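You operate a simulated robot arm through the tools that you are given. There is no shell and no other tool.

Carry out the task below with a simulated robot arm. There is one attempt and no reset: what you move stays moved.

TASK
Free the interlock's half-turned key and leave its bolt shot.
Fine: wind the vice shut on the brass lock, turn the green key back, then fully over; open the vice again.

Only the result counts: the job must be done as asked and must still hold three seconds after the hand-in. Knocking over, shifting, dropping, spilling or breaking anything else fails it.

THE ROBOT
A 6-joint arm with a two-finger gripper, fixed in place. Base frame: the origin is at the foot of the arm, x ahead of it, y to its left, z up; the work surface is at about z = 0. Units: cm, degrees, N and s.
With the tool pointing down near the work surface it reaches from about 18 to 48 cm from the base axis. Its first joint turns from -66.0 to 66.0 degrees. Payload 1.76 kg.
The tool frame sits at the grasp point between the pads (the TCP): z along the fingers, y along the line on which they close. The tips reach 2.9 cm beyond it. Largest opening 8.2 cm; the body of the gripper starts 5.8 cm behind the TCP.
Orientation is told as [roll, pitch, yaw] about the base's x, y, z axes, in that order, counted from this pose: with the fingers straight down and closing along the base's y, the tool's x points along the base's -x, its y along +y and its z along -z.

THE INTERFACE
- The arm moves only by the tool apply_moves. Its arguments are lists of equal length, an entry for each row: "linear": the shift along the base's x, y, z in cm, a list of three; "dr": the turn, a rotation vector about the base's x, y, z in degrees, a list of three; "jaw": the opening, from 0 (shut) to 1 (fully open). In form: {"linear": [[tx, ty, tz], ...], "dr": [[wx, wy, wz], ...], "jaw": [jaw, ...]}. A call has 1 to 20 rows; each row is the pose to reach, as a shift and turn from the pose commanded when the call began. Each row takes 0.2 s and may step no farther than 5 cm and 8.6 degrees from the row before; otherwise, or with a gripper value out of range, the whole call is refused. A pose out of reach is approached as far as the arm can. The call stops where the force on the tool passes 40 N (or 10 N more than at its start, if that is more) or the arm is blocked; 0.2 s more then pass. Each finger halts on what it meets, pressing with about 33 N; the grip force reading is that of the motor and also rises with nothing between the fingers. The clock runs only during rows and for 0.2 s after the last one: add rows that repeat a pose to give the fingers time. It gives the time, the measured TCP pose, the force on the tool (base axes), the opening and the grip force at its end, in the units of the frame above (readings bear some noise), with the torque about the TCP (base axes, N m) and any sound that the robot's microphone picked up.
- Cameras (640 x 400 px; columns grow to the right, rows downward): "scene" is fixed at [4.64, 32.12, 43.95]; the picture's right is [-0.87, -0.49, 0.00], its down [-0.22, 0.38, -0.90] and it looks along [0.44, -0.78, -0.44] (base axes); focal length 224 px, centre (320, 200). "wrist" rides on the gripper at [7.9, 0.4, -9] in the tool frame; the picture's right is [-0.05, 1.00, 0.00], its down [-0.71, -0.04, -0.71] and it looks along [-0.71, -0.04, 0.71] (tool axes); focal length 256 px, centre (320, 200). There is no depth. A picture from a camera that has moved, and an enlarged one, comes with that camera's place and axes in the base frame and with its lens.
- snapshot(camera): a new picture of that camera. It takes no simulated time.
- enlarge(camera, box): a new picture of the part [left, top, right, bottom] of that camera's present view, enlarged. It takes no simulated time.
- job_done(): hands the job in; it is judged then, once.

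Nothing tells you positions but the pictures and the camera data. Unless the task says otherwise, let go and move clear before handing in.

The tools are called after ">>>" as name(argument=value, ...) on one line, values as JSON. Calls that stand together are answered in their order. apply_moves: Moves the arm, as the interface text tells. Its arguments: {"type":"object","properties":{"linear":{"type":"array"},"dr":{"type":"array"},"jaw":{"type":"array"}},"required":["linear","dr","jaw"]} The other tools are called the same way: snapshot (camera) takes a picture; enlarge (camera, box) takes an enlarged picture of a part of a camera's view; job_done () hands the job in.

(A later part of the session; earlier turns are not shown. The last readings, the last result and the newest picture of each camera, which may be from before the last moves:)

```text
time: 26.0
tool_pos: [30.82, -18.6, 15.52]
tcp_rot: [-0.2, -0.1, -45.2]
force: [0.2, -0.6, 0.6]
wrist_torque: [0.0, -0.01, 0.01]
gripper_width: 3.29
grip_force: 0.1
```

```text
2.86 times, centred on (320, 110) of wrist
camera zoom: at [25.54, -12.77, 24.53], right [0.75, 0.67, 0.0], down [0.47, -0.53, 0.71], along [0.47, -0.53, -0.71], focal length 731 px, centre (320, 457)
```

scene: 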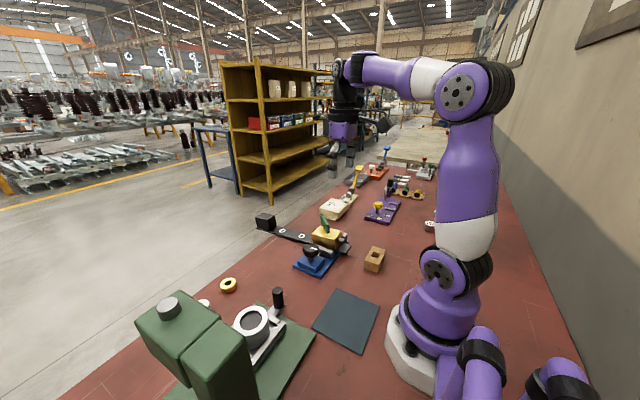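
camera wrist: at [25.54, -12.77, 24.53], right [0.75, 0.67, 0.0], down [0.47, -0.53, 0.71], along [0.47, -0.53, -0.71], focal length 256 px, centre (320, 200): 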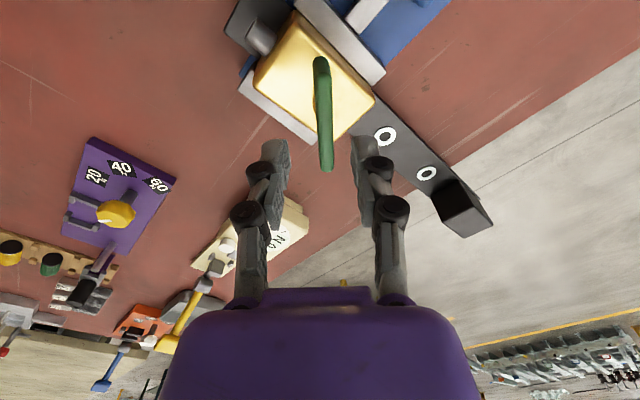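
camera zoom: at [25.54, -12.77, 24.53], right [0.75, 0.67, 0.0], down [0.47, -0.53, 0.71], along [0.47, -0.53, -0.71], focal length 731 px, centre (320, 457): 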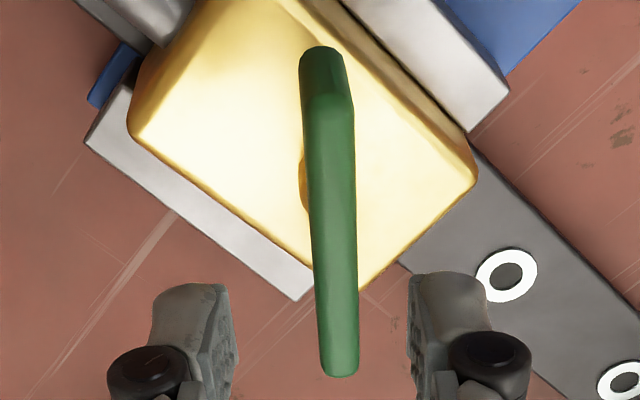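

The bar's centre is at about (31.05,-18.57) and its direction is -45°, so the gripper is well aligned. I'll go down to z≈10.4 and close on the key.

>>> apply_moves(linear=[[0.1, 0, -2], [0.2, 0.03, -4], [0.2, 0.03, -5.1], [0.2, 0.03, -5.1], [0.2, 0.03, -5.1], [0.2, 0.03, -5.1], [0.2, 0.03, -5.1]], dr=[[0, 0, 0], [0, 0, 0], [0, 0, 0], [0, 0, 0], [0, 0, 0], [0, 0, 0], [0, 0, 0]], jaw=[0.4, 0.4, 0.4, 0.3, 0.2, 0.14, 0.14])

>>> snapshot(camera="wrist")

>>> enlarge(camera="scene", box=[290, 190, 370, 250])

```text
time: 27.6
tool_pos: [31.11, -18.72, 10.46]
tcp_rot: [-0.1, -0.1, -45.1]
force: [0.9, 1.0, 0.0]
wrist_torque: [-0.03, -0.02, 0.02]
gripper_width: 1.21
grip_force: 1.0
```

```text
taken
camera wrist: at [25.83, -12.85, 19.49], right [0.74, 0.67, 0.0], down [0.47, -0.52, 0.71], along [0.47, -0.53, -0.71], focal length 256 px, centre (320, 200)
```

wrist: 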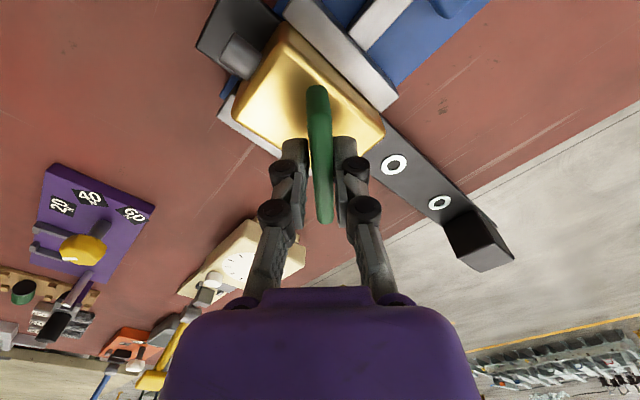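

```text
6.67 times, centred on (330, 220) of scene
camera zoom: at [4.64, 32.12, 43.95], right [-0.87, -0.49, 0.0], down [-0.22, 0.38, -0.9], along [0.44, -0.78, -0.44], focal length 1495 px, centre (253, 67)
```

zoom: 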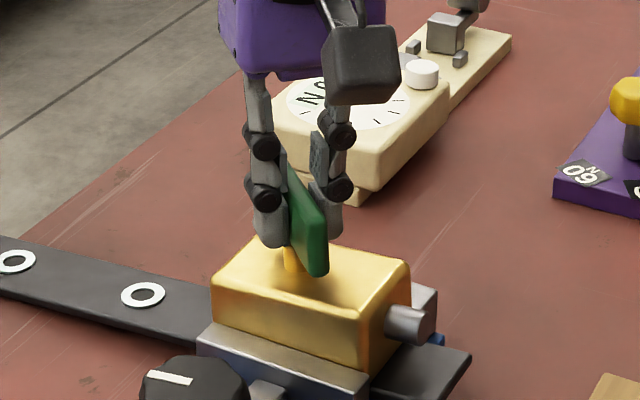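

>>> apply_moves(linear=[[0, 0, 0], [0, 0, 0], [0, 0, 0]], dr=[[0, 0, 0], [0, 0, 0], [0, 0, 0]], jaw=[0.1, 0.05, 0.05])

>>> enlarge(camera="wrist", box=[200, 40, 440, 240])

```text
time: 28.4
tool_pos: [31.06, -18.8, 10.54]
tcp_rot: [0.0, 0.1, -45.1]
force: [-0.9, -1.9, 0.7]
wrist_torque: [-0.37, 0.43, 0.02]
gripper_width: 0.96
grip_force: 33.4
```

```text
2.00 times, centred on (320, 140) of wrist
camera zoom: at [25.82, -12.86, 19.49], right [0.75, 0.67, 0.0], down [0.47, -0.53, 0.71], along [0.47, -0.53, -0.71], focal length 512 px, centre (320, 320)
```

zoom: 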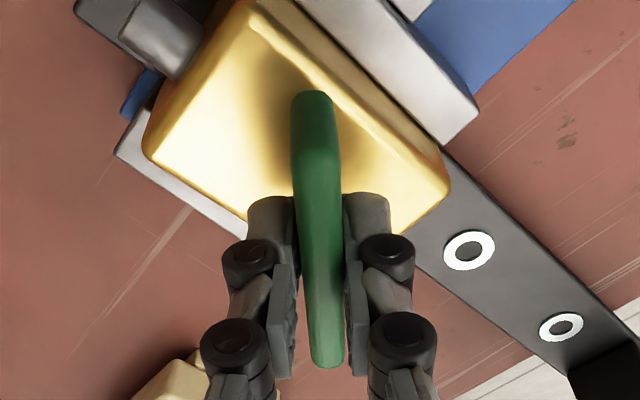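

The key is gripped (0.96 cm, 33 N) with little side force. I'll test a small turn in the +z direction and watch the torque and bolt.

>>> apply_moves(linear=[[0, 0, 0], [0, 0, 0], [0, 0, 0]], dr=[[0, 0, 3], [0, 0, 6], [0, 0, 6]], jaw=[0.05, 0.05, 0.05])

>>> enlarge(camera="wrist", box=[200, 0, 440, 240])

>>> enlarge(camera="scene", box=[290, 190, 370, 250])

```text
time: 29.2
tool_pos: [31.25, -18.71, 10.49]
tcp_rot: [-0.1, 0.0, -39.0]
force: [-1.4, -3.1, -0.8]
wrist_torque: [-0.3, 0.54, 0.03]
gripper_width: 0.97
grip_force: 33.1
```

```text
1.67 times, centred on (320, 120) of wrist
camera zoom: at [25.36, -13.41, 19.51], right [0.67, 0.74, 0.0], down [0.53, -0.47, 0.71], along [0.52, -0.47, -0.71], focal length 427 px, centre (320, 333)
```

zoom: 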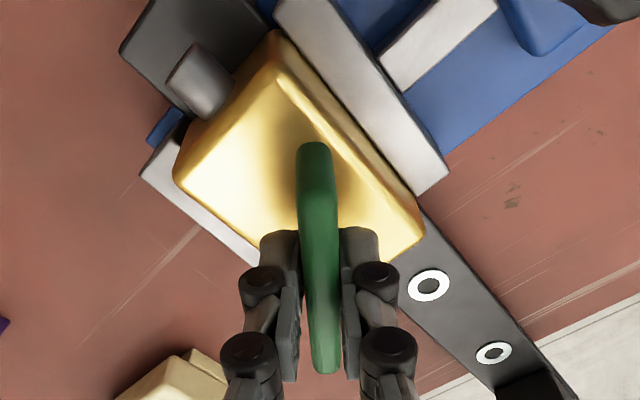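

```text
6.67 times, centred on (330, 220) of scene
camera zoom: at [4.64, 32.12, 43.95], right [-0.87, -0.49, 0.0], down [-0.22, 0.38, -0.9], along [0.44, -0.78, -0.44], focal length 1495 px, centre (253, 67)
```

zoom: 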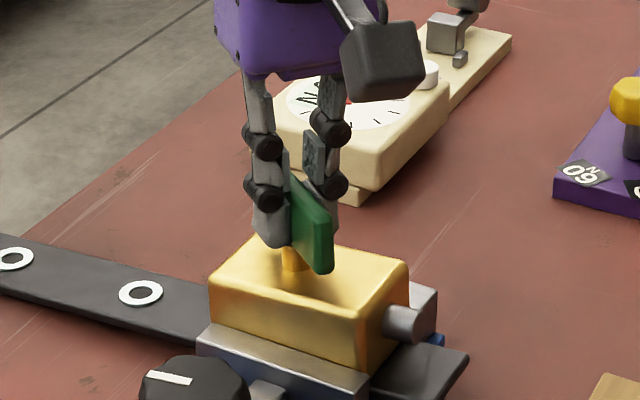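

The key turns relative to the lock with almost no torque, and the lock slid by about 1 mm from arm drift. I'll continue +z in small steps and watch the bolt.

>>> apply_moves(linear=[[-0.03, 0, 0], [-0.06, -0.02, 0], [-0.08, -0.03, 0], [-0.08, -0.03, 0]], dr=[[0, 0, 4], [0, 0, 8], [0, 0, 12], [0, 0, 12]], jaw=[0.05, 0.05, 0.05, 0.05])

>>> enlarge(camera="wrist", box=[200, 0, 440, 240])

>>> enlarge(camera="scene", box=[290, 190, 370, 250])

```text
time: 30.2
tool_pos: [31.06, -18.61, 10.48]
tcp_rot: [-0.1, -0.1, -27.0]
force: [0.8, -3.6, -1.1]
wrist_torque: [-0.23, 0.46, 0.02]
gripper_width: 0.97
grip_force: 33.2
```

```text
1.67 times, centred on (320, 120) of wrist
camera zoom: at [24.18, -14.71, 19.5], right [0.5, 0.87, 0.0], down [0.61, -0.35, 0.71], along [0.61, -0.36, -0.71], focal length 427 px, centre (320, 333)
```

zoom: 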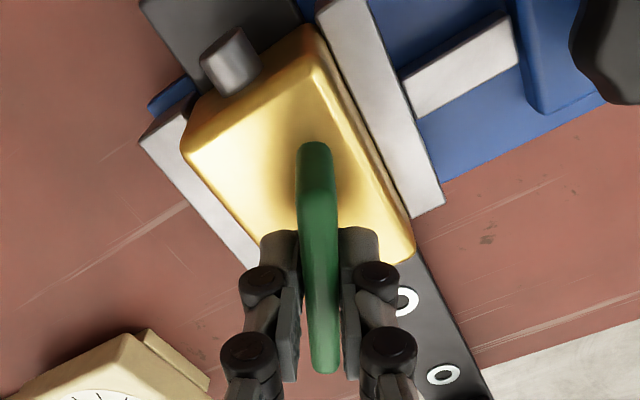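

```text
6.67 times, centred on (330, 220) of scene
camera zoom: at [4.64, 32.12, 43.95], right [-0.87, -0.49, 0.0], down [-0.22, 0.38, -0.9], along [0.44, -0.78, -0.44], focal length 1495 px, centre (253, 67)
```

zoom: 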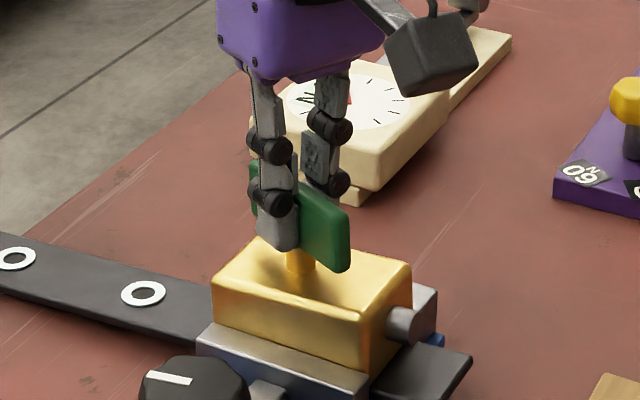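

>>> enlarge(camera="scene", box=[325, 215, 353, 240])

>>> apply_moves(linear=[[0, -0.01, 0], [0, -0.02, 0], [0, -0.02, 0], [0, -0.02, 0]], dr=[[0, 0, 5], [0, 0, 10], [0, 0, 15], [0, 0, 15]], jaw=[0.05, 0.05, 0.05, 0.05])

>>> enlarge(camera="scene", box=[325, 215, 353, 240])

>>> enlarge(camera="wrist", box=[200, 0, 440, 240])

```text
16.00 times, centred on (339, 228) of scene
camera zoom: at [4.64, 32.12, 43.95], right [-0.87, -0.49, 0.0], down [-0.22, 0.38, -0.9], along [0.44, -0.78, -0.44], focal length 3588 px, centre (16, -240)
```

zoom: 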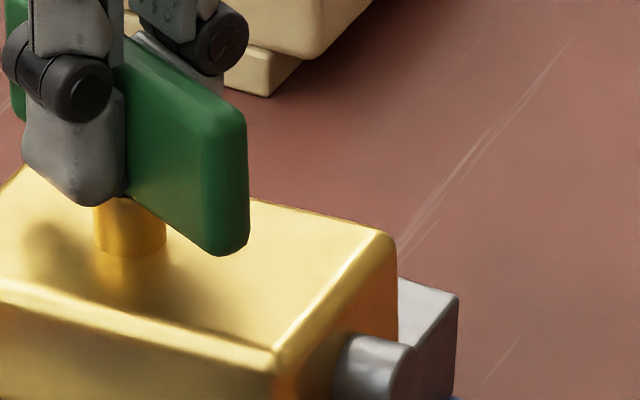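

```text
time: 31.2
tool_pos: [30.93, -18.67, 10.48]
tcp_rot: [-0.1, -0.1, -12.1]
force: [0.2, 0.6, -0.6]
wrist_torque: [0.14, 0.5, -0.02]
gripper_width: 0.96
grip_force: 33.0
```

```text
16.00 times, centred on (339, 228) of scene
camera zoom: at [4.64, 32.12, 43.95], right [-0.87, -0.49, 0.0], down [-0.22, 0.38, -0.9], along [0.44, -0.78, -0.44], focal length 3588 px, centre (16, -240)
```

zoom: 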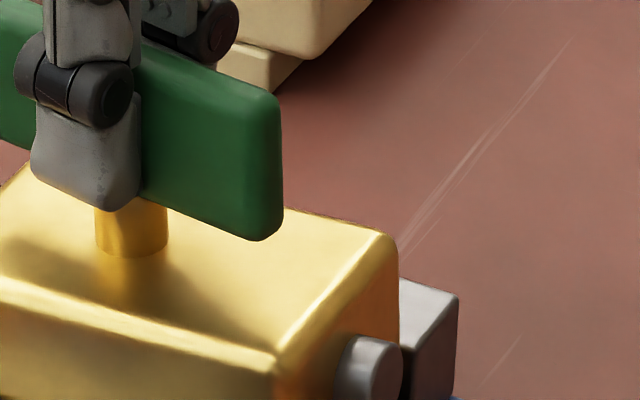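

```text
1.67 times, centred on (320, 120) of wrist
camera zoom: at [23.36, -16.66, 19.48], right [0.26, 0.97, 0.0], down [0.68, -0.18, 0.71], along [0.68, -0.18, -0.71], focal length 427 px, centre (320, 333)
```

zoom: 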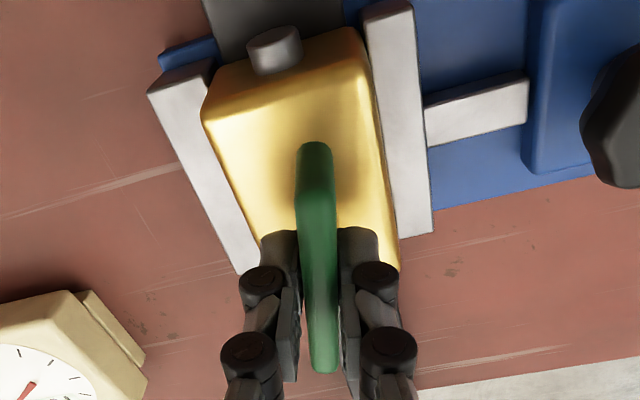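

Turning +z retracts the bolt, so this is "back". I'll continue gently until it stops or clicks.

>>> apply_moves(linear=[[0, 0, 0], [0, 0, 0], [0, 0, 0], [0, 0, 0]], dr=[[0, 0, 4], [0, 0, 8], [0, 0, 12], [0, 0, 12]], jaw=[0.05, 0.05, 0.05, 0.05])

>>> enlarge(camera="scene", box=[325, 215, 353, 240])

>>> enlarge(camera="wrist", box=[200, 0, 440, 240])

```text
time: 32.2
tool_pos: [30.95, -18.62, 10.47]
tcp_rot: [-0.2, 0.0, -0.1]
force: [0.5, 0.0, 0.0]
wrist_torque: [-0.01, 0.52, 0.01]
gripper_width: 0.96
grip_force: 33.2
```

```text
16.00 times, centred on (339, 228) of scene
camera zoom: at [4.64, 32.12, 43.95], right [-0.87, -0.49, 0.0], down [-0.22, 0.38, -0.9], along [0.44, -0.78, -0.44], focal length 3588 px, centre (16, -240)
```

zoom: 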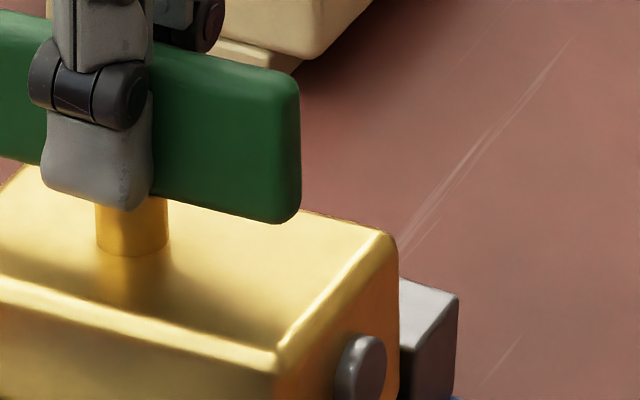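

```text
1.67 times, centred on (320, 120) of wrist
camera zoom: at [23.08, -18.29, 19.5], right [0.05, 1.0, 0.0], down [0.7, -0.04, 0.71], along [0.71, -0.04, -0.71], focal length 427 px, centre (320, 333)
```

zoom: 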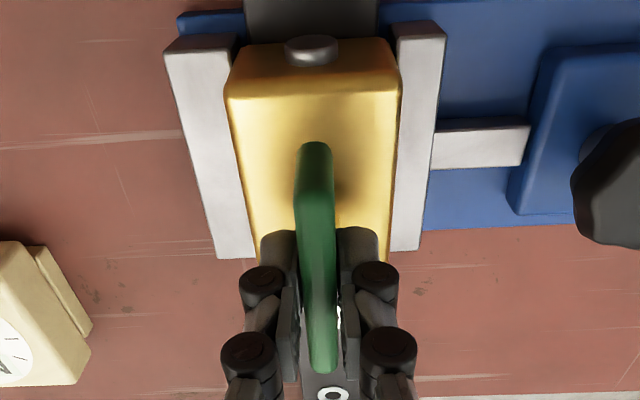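

>>> apply_moves(linear=[[0, 0, 0], [0, 0, 0], [0, 0, 0]], dr=[[0, 0, 3], [0, 0, 6], [0, 0, 6]], jaw=[0.05, 0.05, 0.05])

>>> enlarge(camera="scene", box=[325, 215, 353, 240])

>>> enlarge(camera="wrist", box=[200, 0, 440, 240])

```text
time: 33.0
tool_pos: [30.86, -18.64, 10.43]
tcp_rot: [-0.1, -0.2, 6.0]
force: [3.3, 2.6, -0.6]
wrist_torque: [0.12, 0.16, -0.61]
gripper_width: 1.05
grip_force: 33.2
```

```text
16.00 times, centred on (339, 228) of scene
camera zoom: at [4.64, 32.12, 43.95], right [-0.87, -0.49, 0.0], down [-0.22, 0.38, -0.9], along [0.44, -0.78, -0.44], focal length 3588 px, centre (16, -240)
```

zoom: 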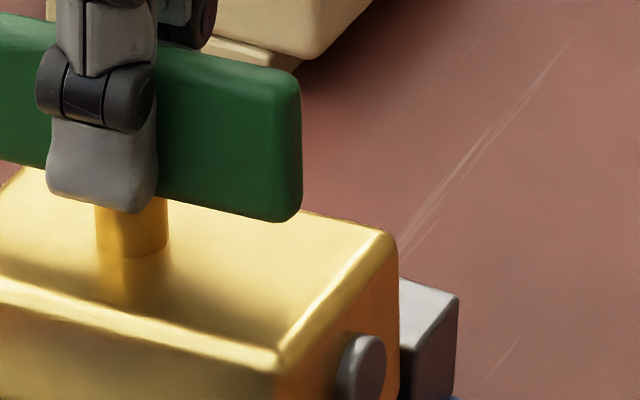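

```text
1.67 times, centred on (320, 120) of wrist
camera zoom: at [23.06, -19.09, 19.52], right [-0.05, 1.0, 0.0], down [0.7, 0.04, 0.71], along [0.71, 0.03, -0.71], focal length 427 px, centre (320, 333)
```

zoom: 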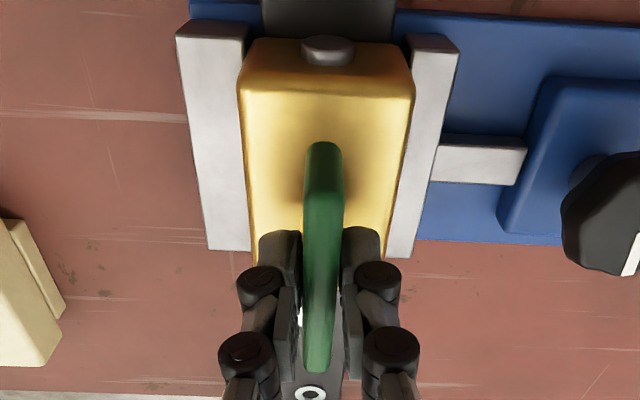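

The key stopped at bar ≈0° with a torque of 0.6 N·m, so it is fully back. Now I'll turn it over in the -z direction, watching forces and the bolt.

>>> apply_moves(linear=[[0, 0, 0], [0, 0, 0], [0, 0, 0], [0, 0, 0], [0, 0, 0], [0, 0, 0], [0, 0, 0]], dr=[[0, 0, -4], [0, 0, -8], [0, 0, -12], [0, 0, -16], [0, 0, -20], [0, 0, -24], [0, 0, -24]], jaw=[0.05, 0.05, 0.05, 0.05, 0.05, 0.05, 0.05])

>>> enlarge(camera="scene", box=[325, 215, 353, 240])

>>> enlarge(camera="wrist", box=[200, 0, 440, 240])

```text
time: 34.6
tool_pos: [30.9, -18.69, 10.53]
tcp_rot: [-0.1, 0.0, -18.1]
force: [-5.9, 6.1, 9.3]
wrist_torque: [0.07, 0.5, 0.0]
gripper_width: 0.98
grip_force: 32.6
```

```text
16.00 times, centred on (339, 228) of scene
camera zoom: at [4.63, 32.12, 43.95], right [-0.87, -0.49, 0.0], down [-0.22, 0.38, -0.9], along [0.44, -0.78, -0.44], focal length 3588 px, centre (16, -240)
```

zoom: 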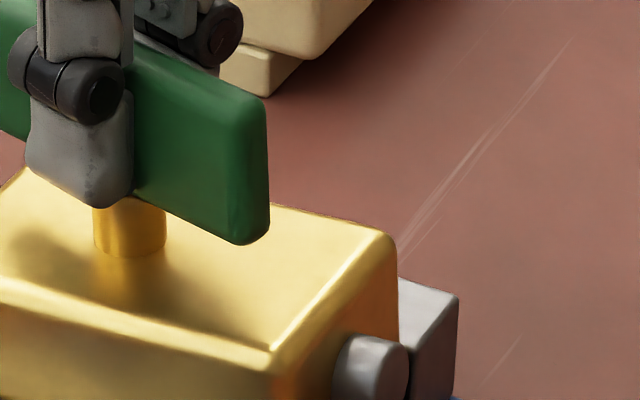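

```text
1.67 times, centred on (320, 120) of wrist
camera zoom: at [23.64, -15.83, 19.52], right [0.36, 0.93, 0.0], down [0.66, -0.25, 0.71], along [0.66, -0.26, -0.71], focal length 427 px, centre (320, 333)
```

zoom: 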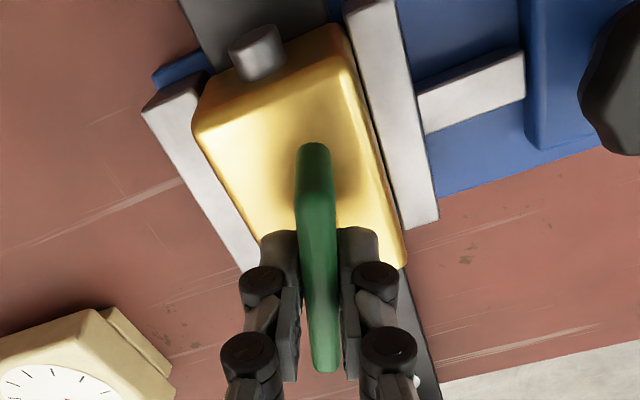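

>>> apply_moves(linear=[[-0.02, 0.02, 0.02], [-0.02, 0.02, 0.02], [-0.02, 0.02, 0.02], [-0.02, 0.02, 0.02], [-0.02, 0.02, 0.02], [-0.02, 0.02, 0.02], [-0.02, 0.02, 0.02]], dr=[[0, 0, -4], [0, 0, -8], [0, 0, -12], [0, 0, -16], [0, 0, -20], [0, 0, -24], [0, 0, -24]], jaw=[0.05, 0.05, 0.05, 0.05, 0.05, 0.05, 0.05])

>>> enlarge(camera="scene", box=[325, 215, 353, 240])

>>> enlarge(camera="wrist", box=[200, 0, 440, 240])

```text
time: 36.2
tool_pos: [31.06, -18.71, 10.42]
tcp_rot: [-0.1, -0.2, -42.2]
force: [-13.0, 2.1, 27.3]
wrist_torque: [-0.57, 0.44, 0.02]
gripper_width: 0.98
grip_force: 33.3
```

```text
16.00 times, centred on (339, 228) of scene
camera zoom: at [4.63, 32.13, 43.95], right [-0.87, -0.49, 0.0], down [-0.22, 0.38, -0.9], along [0.44, -0.78, -0.44], focal length 3588 px, centre (16, -240)
```

zoom: 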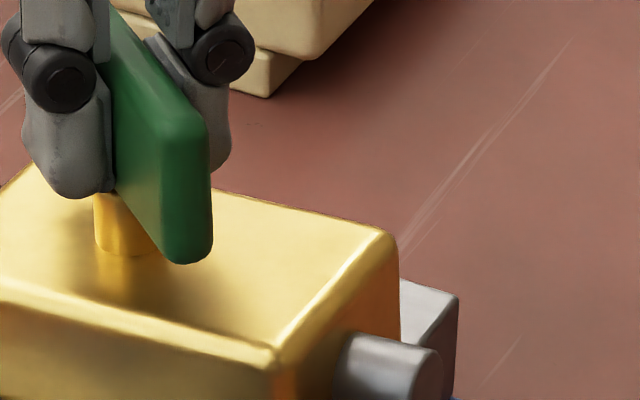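

```text
1.67 times, centred on (320, 120) of wrist
camera zoom: at [25.46, -13.09, 19.5], right [0.71, 0.7, 0.0], down [0.5, -0.5, 0.71], along [0.5, -0.5, -0.71], focal length 427 px, centre (320, 333)
```

zoom: 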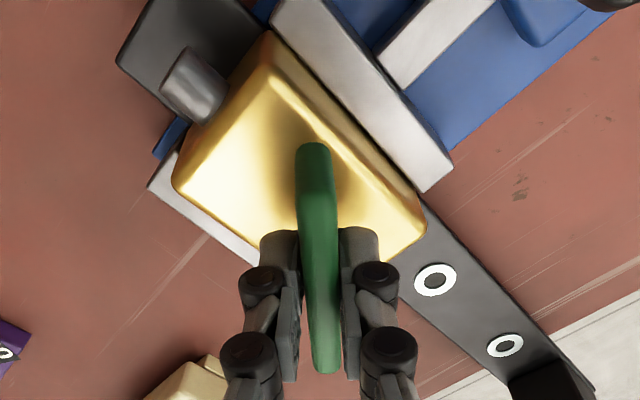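

The bolt is extending with the key back near -42° and no torque so far. I'll relieve the downward pressure and continue past -45°.

>>> apply_moves(linear=[[-0.05, 0.01, 0.06], [-0.05, 0.01, 0.06], [-0.05, 0.01, 0.06], [-0.05, 0.01, 0.06], [-0.05, 0.01, 0.06], [-0.05, 0.01, 0.06]], dr=[[0, 0, 0], [0, 0, -4], [0, 0, -8], [0, 0, -12], [0, 0, -16], [0, 0, -16]], jaw=[0.05, 0.05, 0.05, 0.05, 0.05, 0.05])

>>> enlarge(camera="scene", box=[325, 215, 353, 240])

>>> enlarge(camera="wrist", box=[200, 0, 440, 240])

```text
time: 37.6
tool_pos: [31.0, -18.59, 10.42]
tcp_rot: [-0.3, 0.0, -58.2]
force: [-1.9, -10.3, -0.6]
wrist_torque: [-1.02, 0.35, 0.02]
gripper_width: 0.97
grip_force: 33.1
```

```text
16.00 times, centred on (339, 228) of scene
camera zoom: at [4.64, 32.12, 43.95], right [-0.87, -0.49, 0.0], down [-0.22, 0.38, -0.9], along [0.44, -0.78, -0.44], focal length 3588 px, centre (16, -240)
```

zoom: 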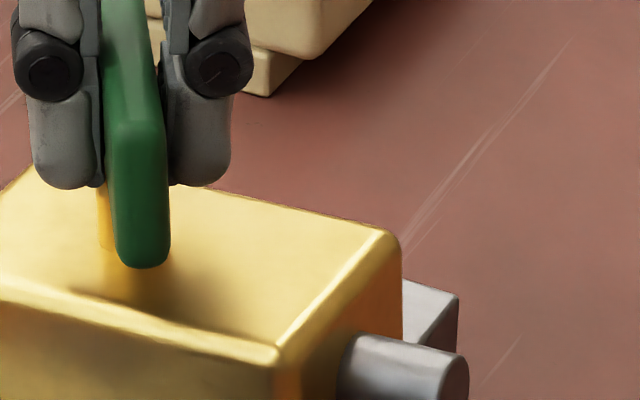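

```text
1.67 times, centred on (320, 120) of wrist
camera zoom: at [27.17, -11.76, 19.56], right [0.88, 0.48, 0.0], down [0.34, -0.62, 0.71], along [0.34, -0.62, -0.71], focal length 427 px, centre (320, 333)
```

zoom: 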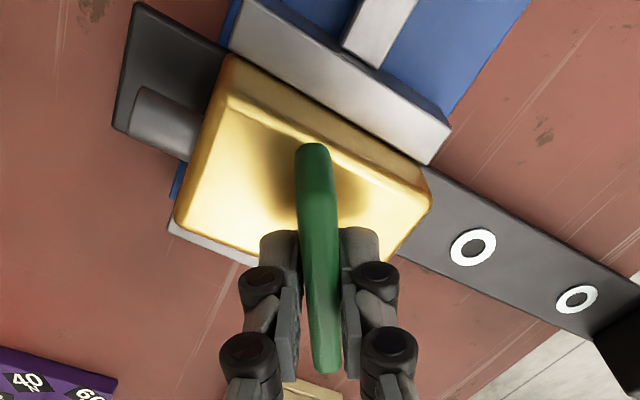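

The key has passed -58° freely and the bolt is extending. I'll continue with a small y correction.

>>> apply_moves(linear=[[-0.02, -0.06, 0], [-0.02, -0.06, 0], [-0.02, -0.06, 0], [-0.02, -0.06, 0], [-0.02, -0.06, 0], [-0.02, -0.06, 0]], dr=[[0, 0, 0], [0, 0, -4], [0, 0, -8], [0, 0, -12], [0, 0, -16], [0, 0, -16]], jaw=[0.05, 0.05, 0.05, 0.05, 0.05, 0.05])

>>> enlarge(camera="scene", box=[325, 215, 353, 240])

>>> enlarge(camera="wrist", box=[200, 0, 440, 240])

```text
time: 39.0
tool_pos: [30.82, -18.69, 10.63]
tcp_rot: [-0.1, -0.1, -74.2]
force: [-0.7, -10.3, -0.8]
wrist_torque: [-0.87, 0.46, 0.07]
gripper_width: 1.02
grip_force: 33.3
```

```text
16.00 times, centred on (339, 228) of scene
camera zoom: at [4.64, 32.12, 43.95], right [-0.87, -0.49, 0.0], down [-0.22, 0.38, -0.9], along [0.44, -0.78, -0.44], focal length 3588 px, centre (16, -240)
```

zoom: 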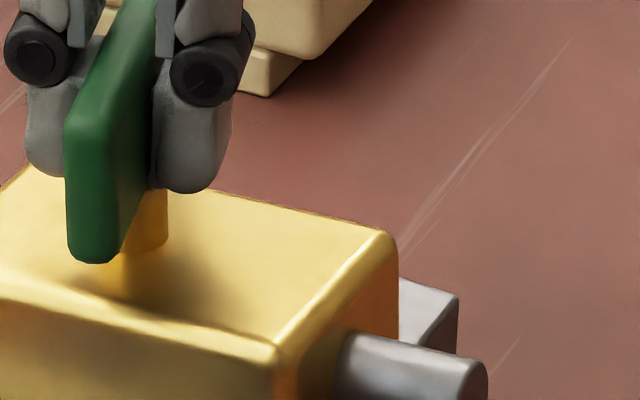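

```text
1.67 times, centred on (320, 120) of wrist
camera zoom: at [29.27, -11.02, 19.55], right [0.98, 0.22, 0.0], down [0.16, -0.69, 0.71], along [0.16, -0.69, -0.71], focal length 427 px, centre (320, 333)
```

zoom: 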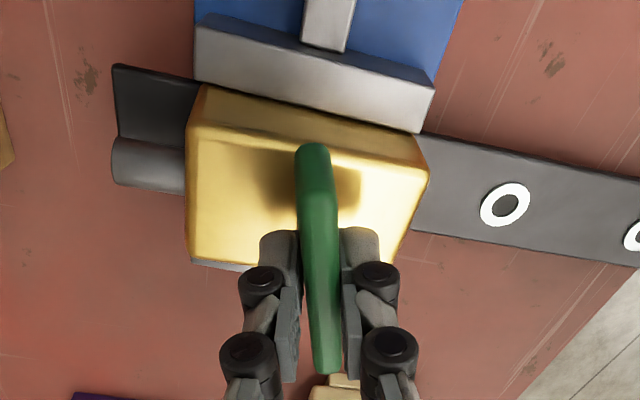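

>>> apply_moves(linear=[[0, -0.05, 0], [0, -0.05, 0], [0, -0.05, 0], [0, -0.05, 0], [0, -0.05, 0], [0, -0.05, 0]], dr=[[0, 0, 0], [0, 0, -4], [0, 0, -8], [0, 0, -12], [0, 0, -16], [0, 0, -16]], jaw=[0.05, 0.05, 0.05, 0.05, 0.05, 0.05])

>>> enlarge(camera="scene", box=[325, 215, 353, 240])

>>> enlarge(camera="wrist", box=[200, 0, 440, 240])

```text
time: 40.4
tool_pos: [30.9, -18.7, 10.49]
tcp_rot: [-0.1, 0.0, -90.1]
force: [-2.2, -5.3, -8.4]
wrist_torque: [-0.5, 0.69, 0.09]
gripper_width: 1.0
grip_force: 33.1
```

```text
16.00 times, centred on (339, 228) of scene
camera zoom: at [4.64, 32.12, 43.95], right [-0.87, -0.49, 0.0], down [-0.22, 0.38, -0.9], along [0.44, -0.78, -0.44], focal length 3588 px, centre (16, -240)
```

zoom: 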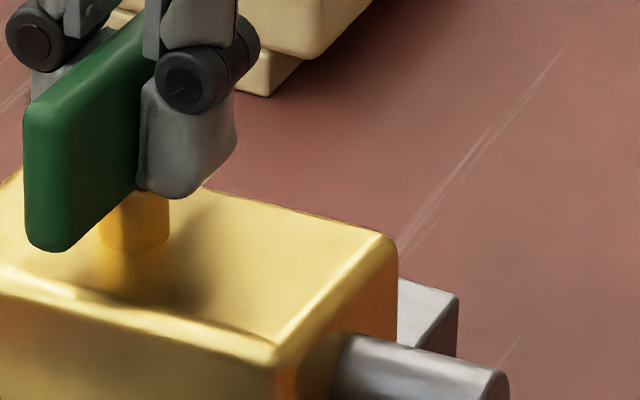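

```text
1.67 times, centred on (320, 120) of wrist
camera zoom: at [31.43, -10.85, 19.63], right [1.0, -0.06, 0.0], down [-0.04, -0.71, 0.71], along [-0.04, -0.71, -0.71], focal length 427 px, centre (320, 333)
```

zoom: 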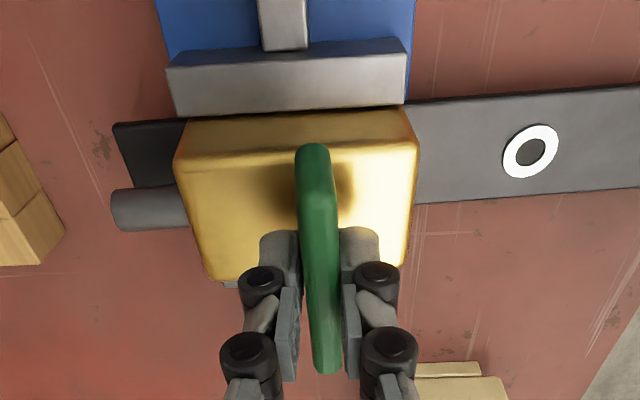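

At -90° the bolt is still extending and there's no stop yet. I'll continue.

>>> apply_moves(linear=[[-0.01, -0.03, -0.015], [-0.01, -0.03, -0.015], [-0.01, -0.03, -0.015], [-0.01, -0.03, -0.015], [-0.01, -0.03, -0.015]], dr=[[0, 0, -3], [0, 0, -6], [0, 0, -9], [0, 0, -12], [0, 0, -12]], jaw=[0.05, 0.05, 0.05, 0.05, 0.05])

>>> enlarge(camera="scene", box=[325, 215, 353, 240])

>>> enlarge(camera="wrist", box=[200, 0, 440, 240])

```text
time: 41.6
tool_pos: [31.03, -18.67, 10.54]
tcp_rot: [-0.2, 0.0, -102.1]
force: [-8.7, 2.7, 5.0]
wrist_torque: [-0.04, 0.83, 0.64]
gripper_width: 1.24
grip_force: 33.0
```

```text
16.00 times, centred on (339, 228) of scene
camera zoom: at [4.63, 32.12, 43.95], right [-0.87, -0.49, 0.0], down [-0.22, 0.38, -0.9], along [0.44, -0.78, -0.44], focal length 3588 px, centre (16, -240)
```

zoom: 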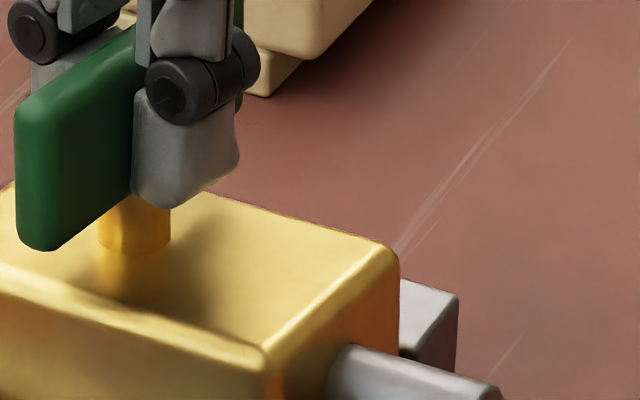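

```text
1.67 times, centred on (320, 120) of wrist
camera zoom: at [33.05, -11.09, 19.59], right [0.97, -0.26, 0.0], down [-0.18, -0.68, 0.71], along [-0.19, -0.68, -0.71], focal length 427 px, centre (320, 333)
```

zoom: 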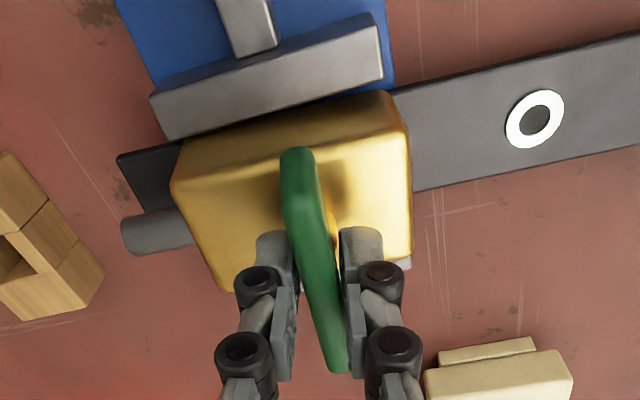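

The torque has risen to 0.64 N·m and the key has reached its far stop, though the lock seems to have twisted slightly in the vice. I'll ease the wrist back to relieve it and inspect.

>>> apply_moves(linear=[[-0.02, 0, 0], [-0.03, 0, 0], [-0.03, 0, 0]], dr=[[0, 0, 4], [0, 0, 8], [0, 0, 8]], jaw=[0.05, 0.05, 0.05])

>>> enlarge(camera="scene", box=[325, 215, 353, 240])

>>> enlarge(camera="wrist", box=[230, 20, 390, 140])

>>> enlarge(camera="scene", box=[250, 200, 370, 280])

```text
time: 42.4
tool_pos: [30.86, -18.83, 10.44]
tcp_rot: [-0.3, 0.0, -94.0]
force: [0.7, 6.2, -8.6]
wrist_torque: [0.58, 0.57, 0.24]
gripper_width: 0.97
grip_force: 32.9
```

```text
16.00 times, centred on (339, 228) of scene
camera zoom: at [4.64, 32.12, 43.95], right [-0.87, -0.49, 0.0], down [-0.22, 0.38, -0.9], along [0.44, -0.78, -0.44], focal length 3588 px, centre (16, -240)
```

zoom: 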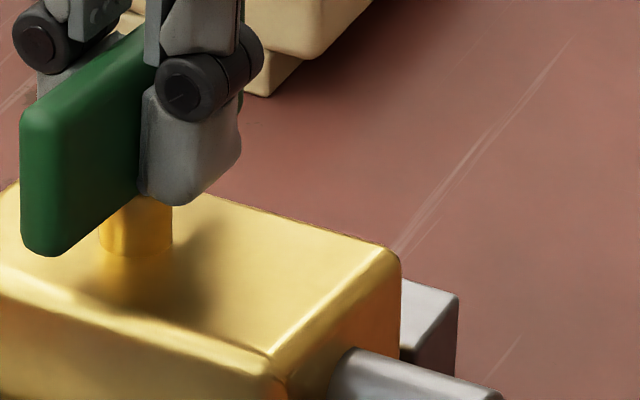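

```text
3.33 times, centred on (310, 80) of wrist
camera zoom: at [31.87, -10.92, 19.53], right [0.99, -0.12, 0.0], down [-0.08, -0.7, 0.71], along [-0.09, -0.7, -0.71], focal length 853 px, centre (353, 600)
```

zoom: 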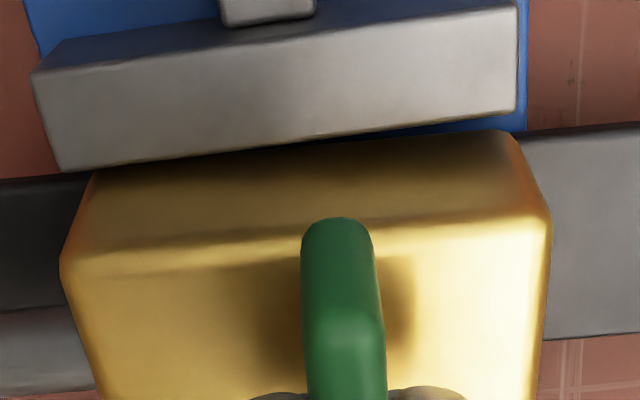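

```text
5.00 times, centred on (310, 240) of scene
camera zoom: at [4.64, 32.12, 43.95], right [-0.87, -0.49, 0.0], down [-0.22, 0.38, -0.9], along [0.44, -0.78, -0.44], focal length 1121 px, centre (370, 0)
```

zoom: 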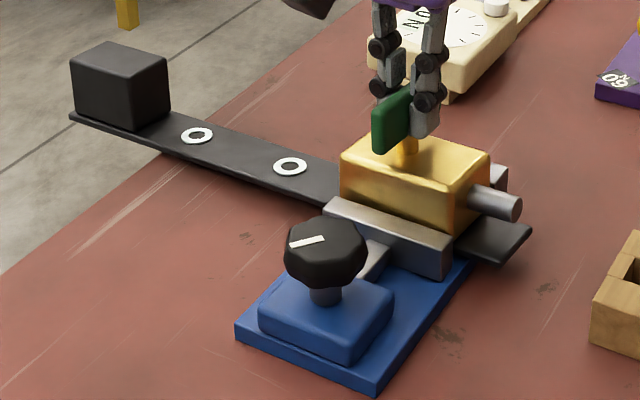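

The lock twisted a few degrees and back-drove the screw slightly, but the key is at its full-over stop and the bolt is fully out. I'll open the fingers without turning and lift away.

>>> apply_moves(linear=[[0, 0, 0], [0, 0, 0], [0, 0, 0], [0, 0, 2], [0, 0, 5], [0, 0, 8], [0, 0, 8]], dr=[[0, 0, 0], [0, 0, 0], [0, 0, 0], [0, 0, 0], [0, 0, 0], [0, 0, 0], [0, 0, 0]], jaw=[0.15, 0.3, 0.35, 0.35, 0.35, 0.35, 0.35])

>>> snapshot(camera="wrist")

>>> enlarge(camera="scene", box=[290, 200, 360, 260])

```text
time: 44.0
tool_pos: [30.76, -18.72, 18.56]
tcp_rot: [-0.1, -0.1, -94.1]
force: [-0.3, -0.2, 0.8]
wrist_torque: [0.0, -0.02, -0.03]
gripper_width: 2.86
grip_force: 0.1
```

```text
taken
camera wrist: at [31.85, -10.84, 27.64], right [0.99, -0.12, 0.0], down [-0.09, -0.7, 0.71], along [-0.09, -0.7, -0.71], focal length 256 px, centre (320, 200)
```

wrist: 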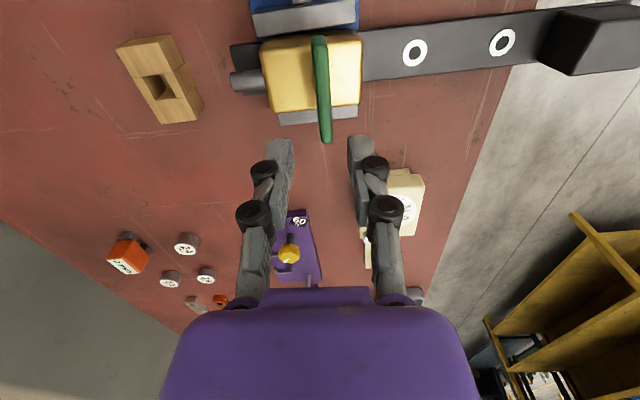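

```text
6.67 times, centred on (325, 230) of scene
camera zoom: at [4.64, 32.12, 43.95], right [-0.87, -0.49, 0.0], down [-0.22, 0.38, -0.9], along [0.44, -0.78, -0.44], focal length 1495 px, centre (287, 0)
```

zoom: 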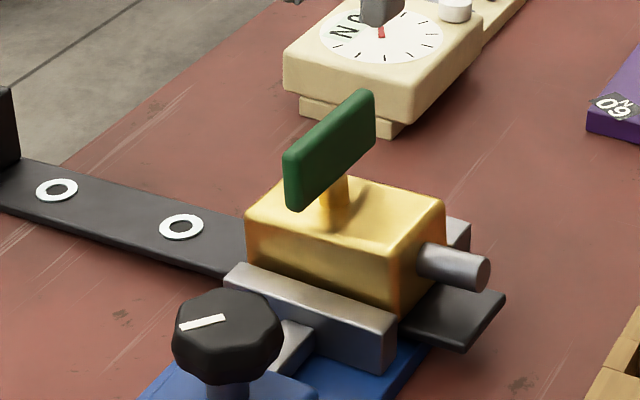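

The key is released and the bolt is fully out. Next I'll go back to the knob at a yaw of about -110 to unwind the vice counter-clockwise.

>>> apply_moves(linear=[[0, 4, 0], [-0.3, 8, 0], [-0.7, 10.6, 0], [-0.7, 10.6, -3], [-0.7, 10.6, -4.5], [-0.7, 10.6, -4.5]], dr=[[0, 0, -4], [0, 0, -8], [0, 0, -12], [0, 0, -16], [0, 0, -16], [0, 0, -16]], jaw=[0.35, 0.5, 0.7, 0.7, 0.7, 0.7])

>>> snapshot(camera="wrist")

>>> enlarge(camera="scene", box=[290, 200, 360, 260])

```text
time: 45.4
tool_pos: [29.91, -8.29, 13.88]
tcp_rot: [-0.1, 0.0, -110.0]
force: [0.8, -0.2, 1.1]
wrist_torque: [-0.01, -0.01, 0.01]
gripper_width: 5.75
grip_force: 0.1
```

```text
taken
camera wrist: at [33.24, -0.99, 22.96], right [0.92, -0.39, 0.0], down [-0.28, -0.65, 0.71], along [-0.28, -0.65, -0.71], focal length 256 px, centre (320, 200)
```

wrist: 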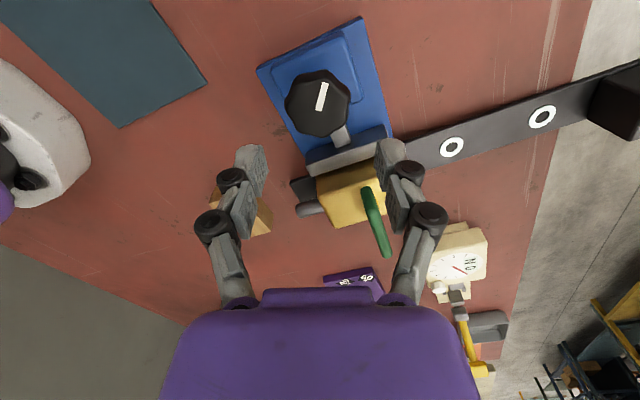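

```text
6.67 times, centred on (325, 230) of scene
camera zoom: at [4.64, 32.12, 43.95], right [-0.87, -0.49, 0.0], down [-0.22, 0.38, -0.9], along [0.44, -0.78, -0.44], focal length 1495 px, centre (287, 0)
```

zoom: 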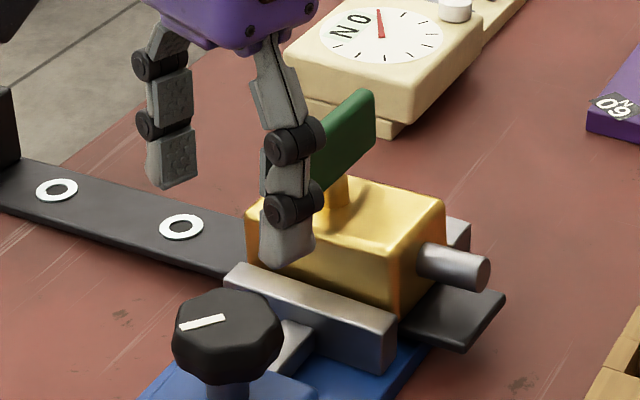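

>>> apply_moves(linear=[[0, 0.1, -2.5], [0.03, 0.2, -5], [0.03, 0.2, -6.9], [0.03, 0.2, -6.9], [0.03, 0.2, -6.9], [0.03, 0.2, -6.9]], dr=[[0, 0, 0], [0, 0, 0], [0, 0, 0], [0, 0, 0], [0, 0, 0], [0, 0, 0]], jaw=[0.7, 0.7, 0.7, 0.6, 0.55, 0.55])

>>> enlarge(camera="wrist", box=[220, 80, 420, 260])

```text
time: 46.8
tool_pos: [30.17, -8.26, 7.02]
tcp_rot: [-0.2, -0.2, -110.2]
force: [-3.0, 0.8, -1.6]
wrist_torque: [0.01, 0.03, -0.03]
gripper_width: 4.69
grip_force: 1.4
```

```text
2.22 times, centred on (320, 170) of wrist
camera zoom: at [33.3, -0.95, 16.14], right [0.92, -0.39, 0.0], down [-0.28, -0.65, 0.71], along [-0.28, -0.65, -0.71], focal length 569 px, centre (320, 267)
```

zoom: 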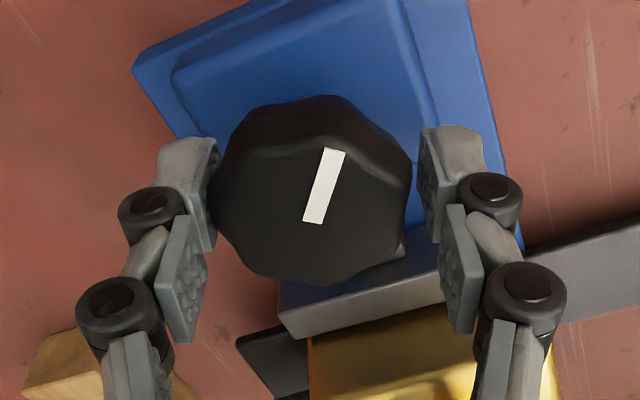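

>>> apply_moves(linear=[[-0.06, 0.03, 0], [-0.11, 0.05, 0], [-0.11, 0.05, 0], [-0.11, 0.05, 0]], dr=[[0, 0, 0], [0, 0, 0], [0, 0, 0], [0, 0, 0]], jaw=[0.55, 0.5, 0.4, 0.35])

>>> enlarge(camera="wrist", box=[220, 80, 420, 260])

```text
time: 47.8
tool_pos: [30.03, -8.05, 7.09]
tcp_rot: [-0.3, -0.2, -110.1]
force: [-17.3, 2.6, 10.5]
wrist_torque: [0.05, 0.32, 0.01]
gripper_width: 4.28
grip_force: 36.1
```

```text
2.22 times, centred on (320, 170) of wrist
camera zoom: at [33.21, -0.78, 16.19], right [0.92, -0.39, 0.0], down [-0.27, -0.65, 0.71], along [-0.28, -0.65, -0.71], focal length 569 px, centre (320, 267)
```

zoom: 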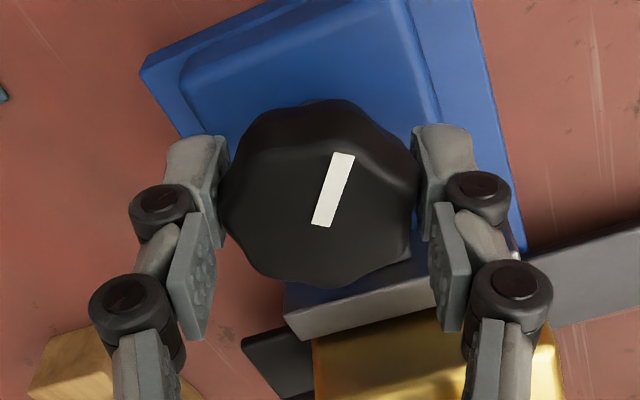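

The knob is gripped. I'll relieve the side force and start unwinding counter-clockwise.

>>> apply_moves(linear=[[-0.08, 0.01, 0.02], [-0.08, 0.01, 0.02], [-0.08, 0.01, 0.02], [-0.08, 0.01, 0.02], [-0.08, 0.01, 0.02], [-0.08, 0.01, 0.02]], dr=[[0, 0, 0], [0, 0, 5], [0, 0, 10], [0, 0, 15], [0, 0, 20], [0, 0, 20]], jaw=[0.35, 0.35, 0.35, 0.35, 0.35, 0.35])

>>> enlarge(camera="scene", box=[250, 200, 370, 280])

>>> enlarge(camera="wrist", box=[200, 40, 440, 260])

```text
time: 49.2
tool_pos: [30.05, -8.07, 7.05]
tcp_rot: [-0.1, -0.1, -90.1]
force: [0.4, -21.2, -26.8]
wrist_torque: [-0.53, 0.26, -0.09]
gripper_width: 4.27
grip_force: 35.7
```

```text
5.00 times, centred on (310, 240) of scene
camera zoom: at [4.65, 32.12, 43.95], right [-0.87, -0.49, 0.0], down [-0.22, 0.38, -0.9], along [0.44, -0.78, -0.44], focal length 1121 px, centre (370, 0)
```

zoom: 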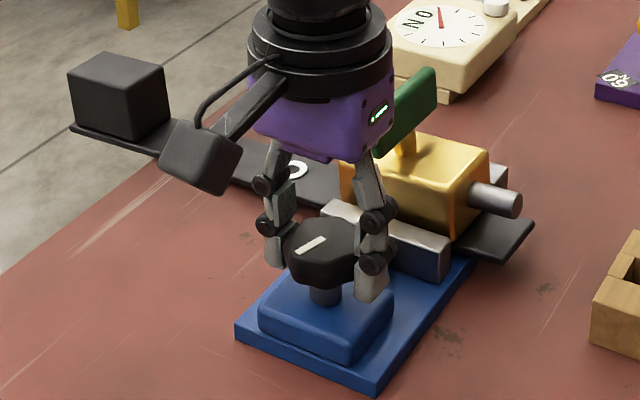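

```text
1.82 times, centred on (320, 150) of wrist
camera zoom: at [30.51, -0.1, 16.2], right [1.0, -0.06, 0.0], down [-0.04, -0.7, 0.71], along [-0.04, -0.71, -0.71], focal length 465 px, centre (320, 291)
```

zoom: 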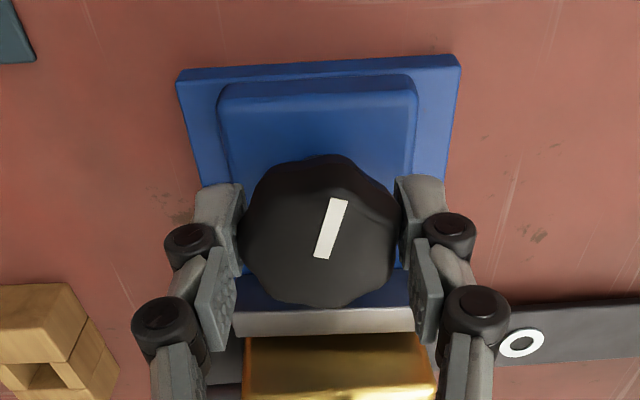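

The tail weight seems to have moved slightly as the vice loosened. I'll check closely whether the lock is tipping before going further.

>>> enlarge(camera="scene", box=[255, 200, 315, 250])

>>> enlarge(camera="scene", box=[315, 210, 365, 260])

>>> snapshot(camera="wrist")

```text
8.00 times, centred on (285, 225) of scene
camera zoom: at [4.65, 32.12, 43.95], right [-0.87, -0.49, 0.0], down [-0.22, 0.38, -0.9], along [0.44, -0.78, -0.44], focal length 1794 px, centre (600, 0)
```

zoom: 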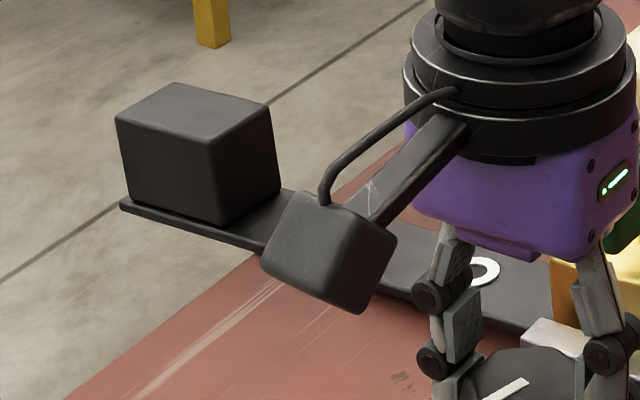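

```text
8.00 times, centred on (340, 235) of scene
camera zoom: at [4.65, 32.12, 43.95], right [-0.87, -0.49, 0.0], down [-0.22, 0.38, -0.9], along [0.44, -0.78, -0.44], focal length 1794 px, centre (160, -80)
```

zoom: 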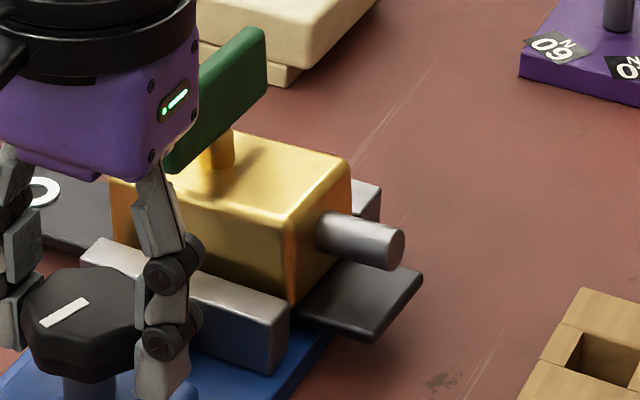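

```text
taken
camera wrist: at [30.51, -0.1, 16.2], right [1.0, -0.06, 0.0], down [-0.04, -0.7, 0.71], along [-0.04, -0.71, -0.71], focal length 256 px, centre (320, 200)
```

wrist: 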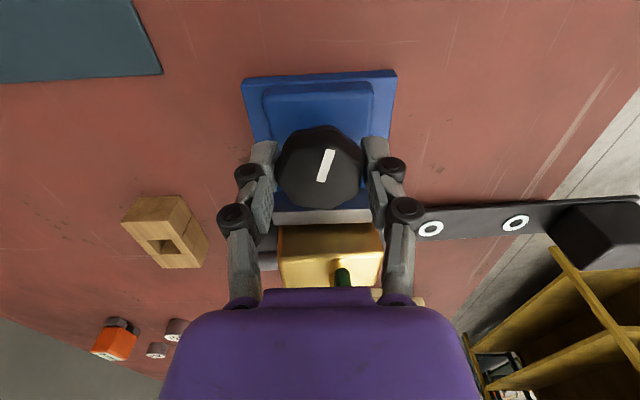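

Comparing with the earlier pictures, the tail was lifted about 0.5 cm while clamped (from my upward pull on the key) and has now settled back level. I'll keep unwinding in steps and watch the weight.

>>> apply_moves(linear=[[0, -0.05, -0.025], [0, -0.1, -0.05], [0, -0.1, -0.05], [0, -0.1, -0.05], [0, -0.1, -0.05], [0, -0.1, -0.05]], dr=[[0, 0, 0], [0, 0, 0], [0, 0, 5], [0, 0, 10], [0, 0, 15], [0, 0, 15]], jaw=[0.35, 0.35, 0.35, 0.35, 0.35, 0.35])

>>> enlarge(camera="scene", box=[250, 200, 370, 280])

>>> enlarge(camera="wrist", box=[200, 100, 640, 320])

```text
time: 50.6
tool_pos: [29.97, -8.01, 7.13]
tcp_rot: [0.1, 0.2, -74.8]
force: [-7.9, 14.8, 8.0]
wrist_torque: [0.26, 0.25, -0.01]
gripper_width: 4.23
grip_force: 36.5
```

```text
5.00 times, centred on (310, 240) of scene
camera zoom: at [4.63, 32.12, 43.95], right [-0.87, -0.49, 0.0], down [-0.22, 0.38, -0.9], along [0.44, -0.78, -0.44], focal length 1121 px, centre (370, 0)
```

zoom: 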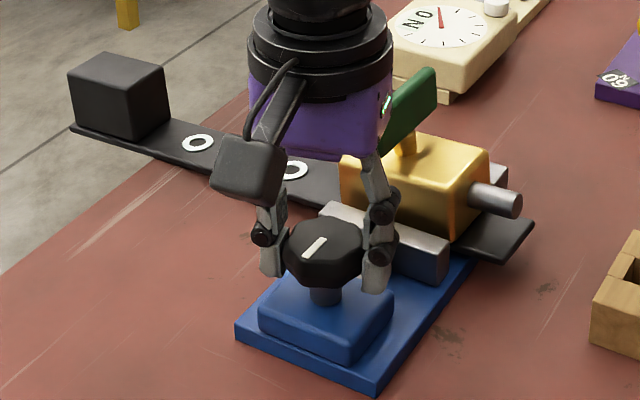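

```text
1.45 times, centred on (420, 210) of wrist
camera zoom: at [28.39, -0.28, 16.22], right [0.98, 0.21, 0.0], down [0.15, -0.69, 0.71], along [0.15, -0.69, -0.71], focal length 372 px, centre (174, 186)
```

zoom: 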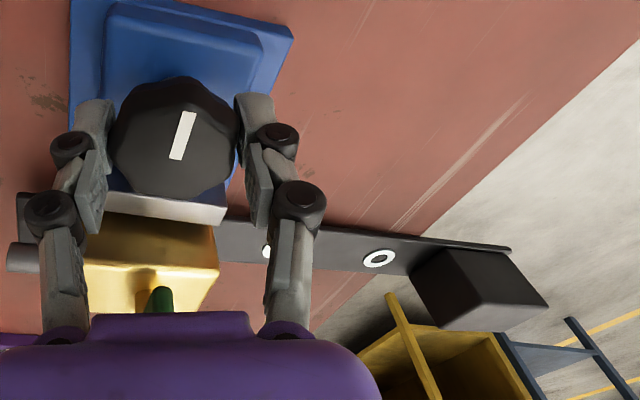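

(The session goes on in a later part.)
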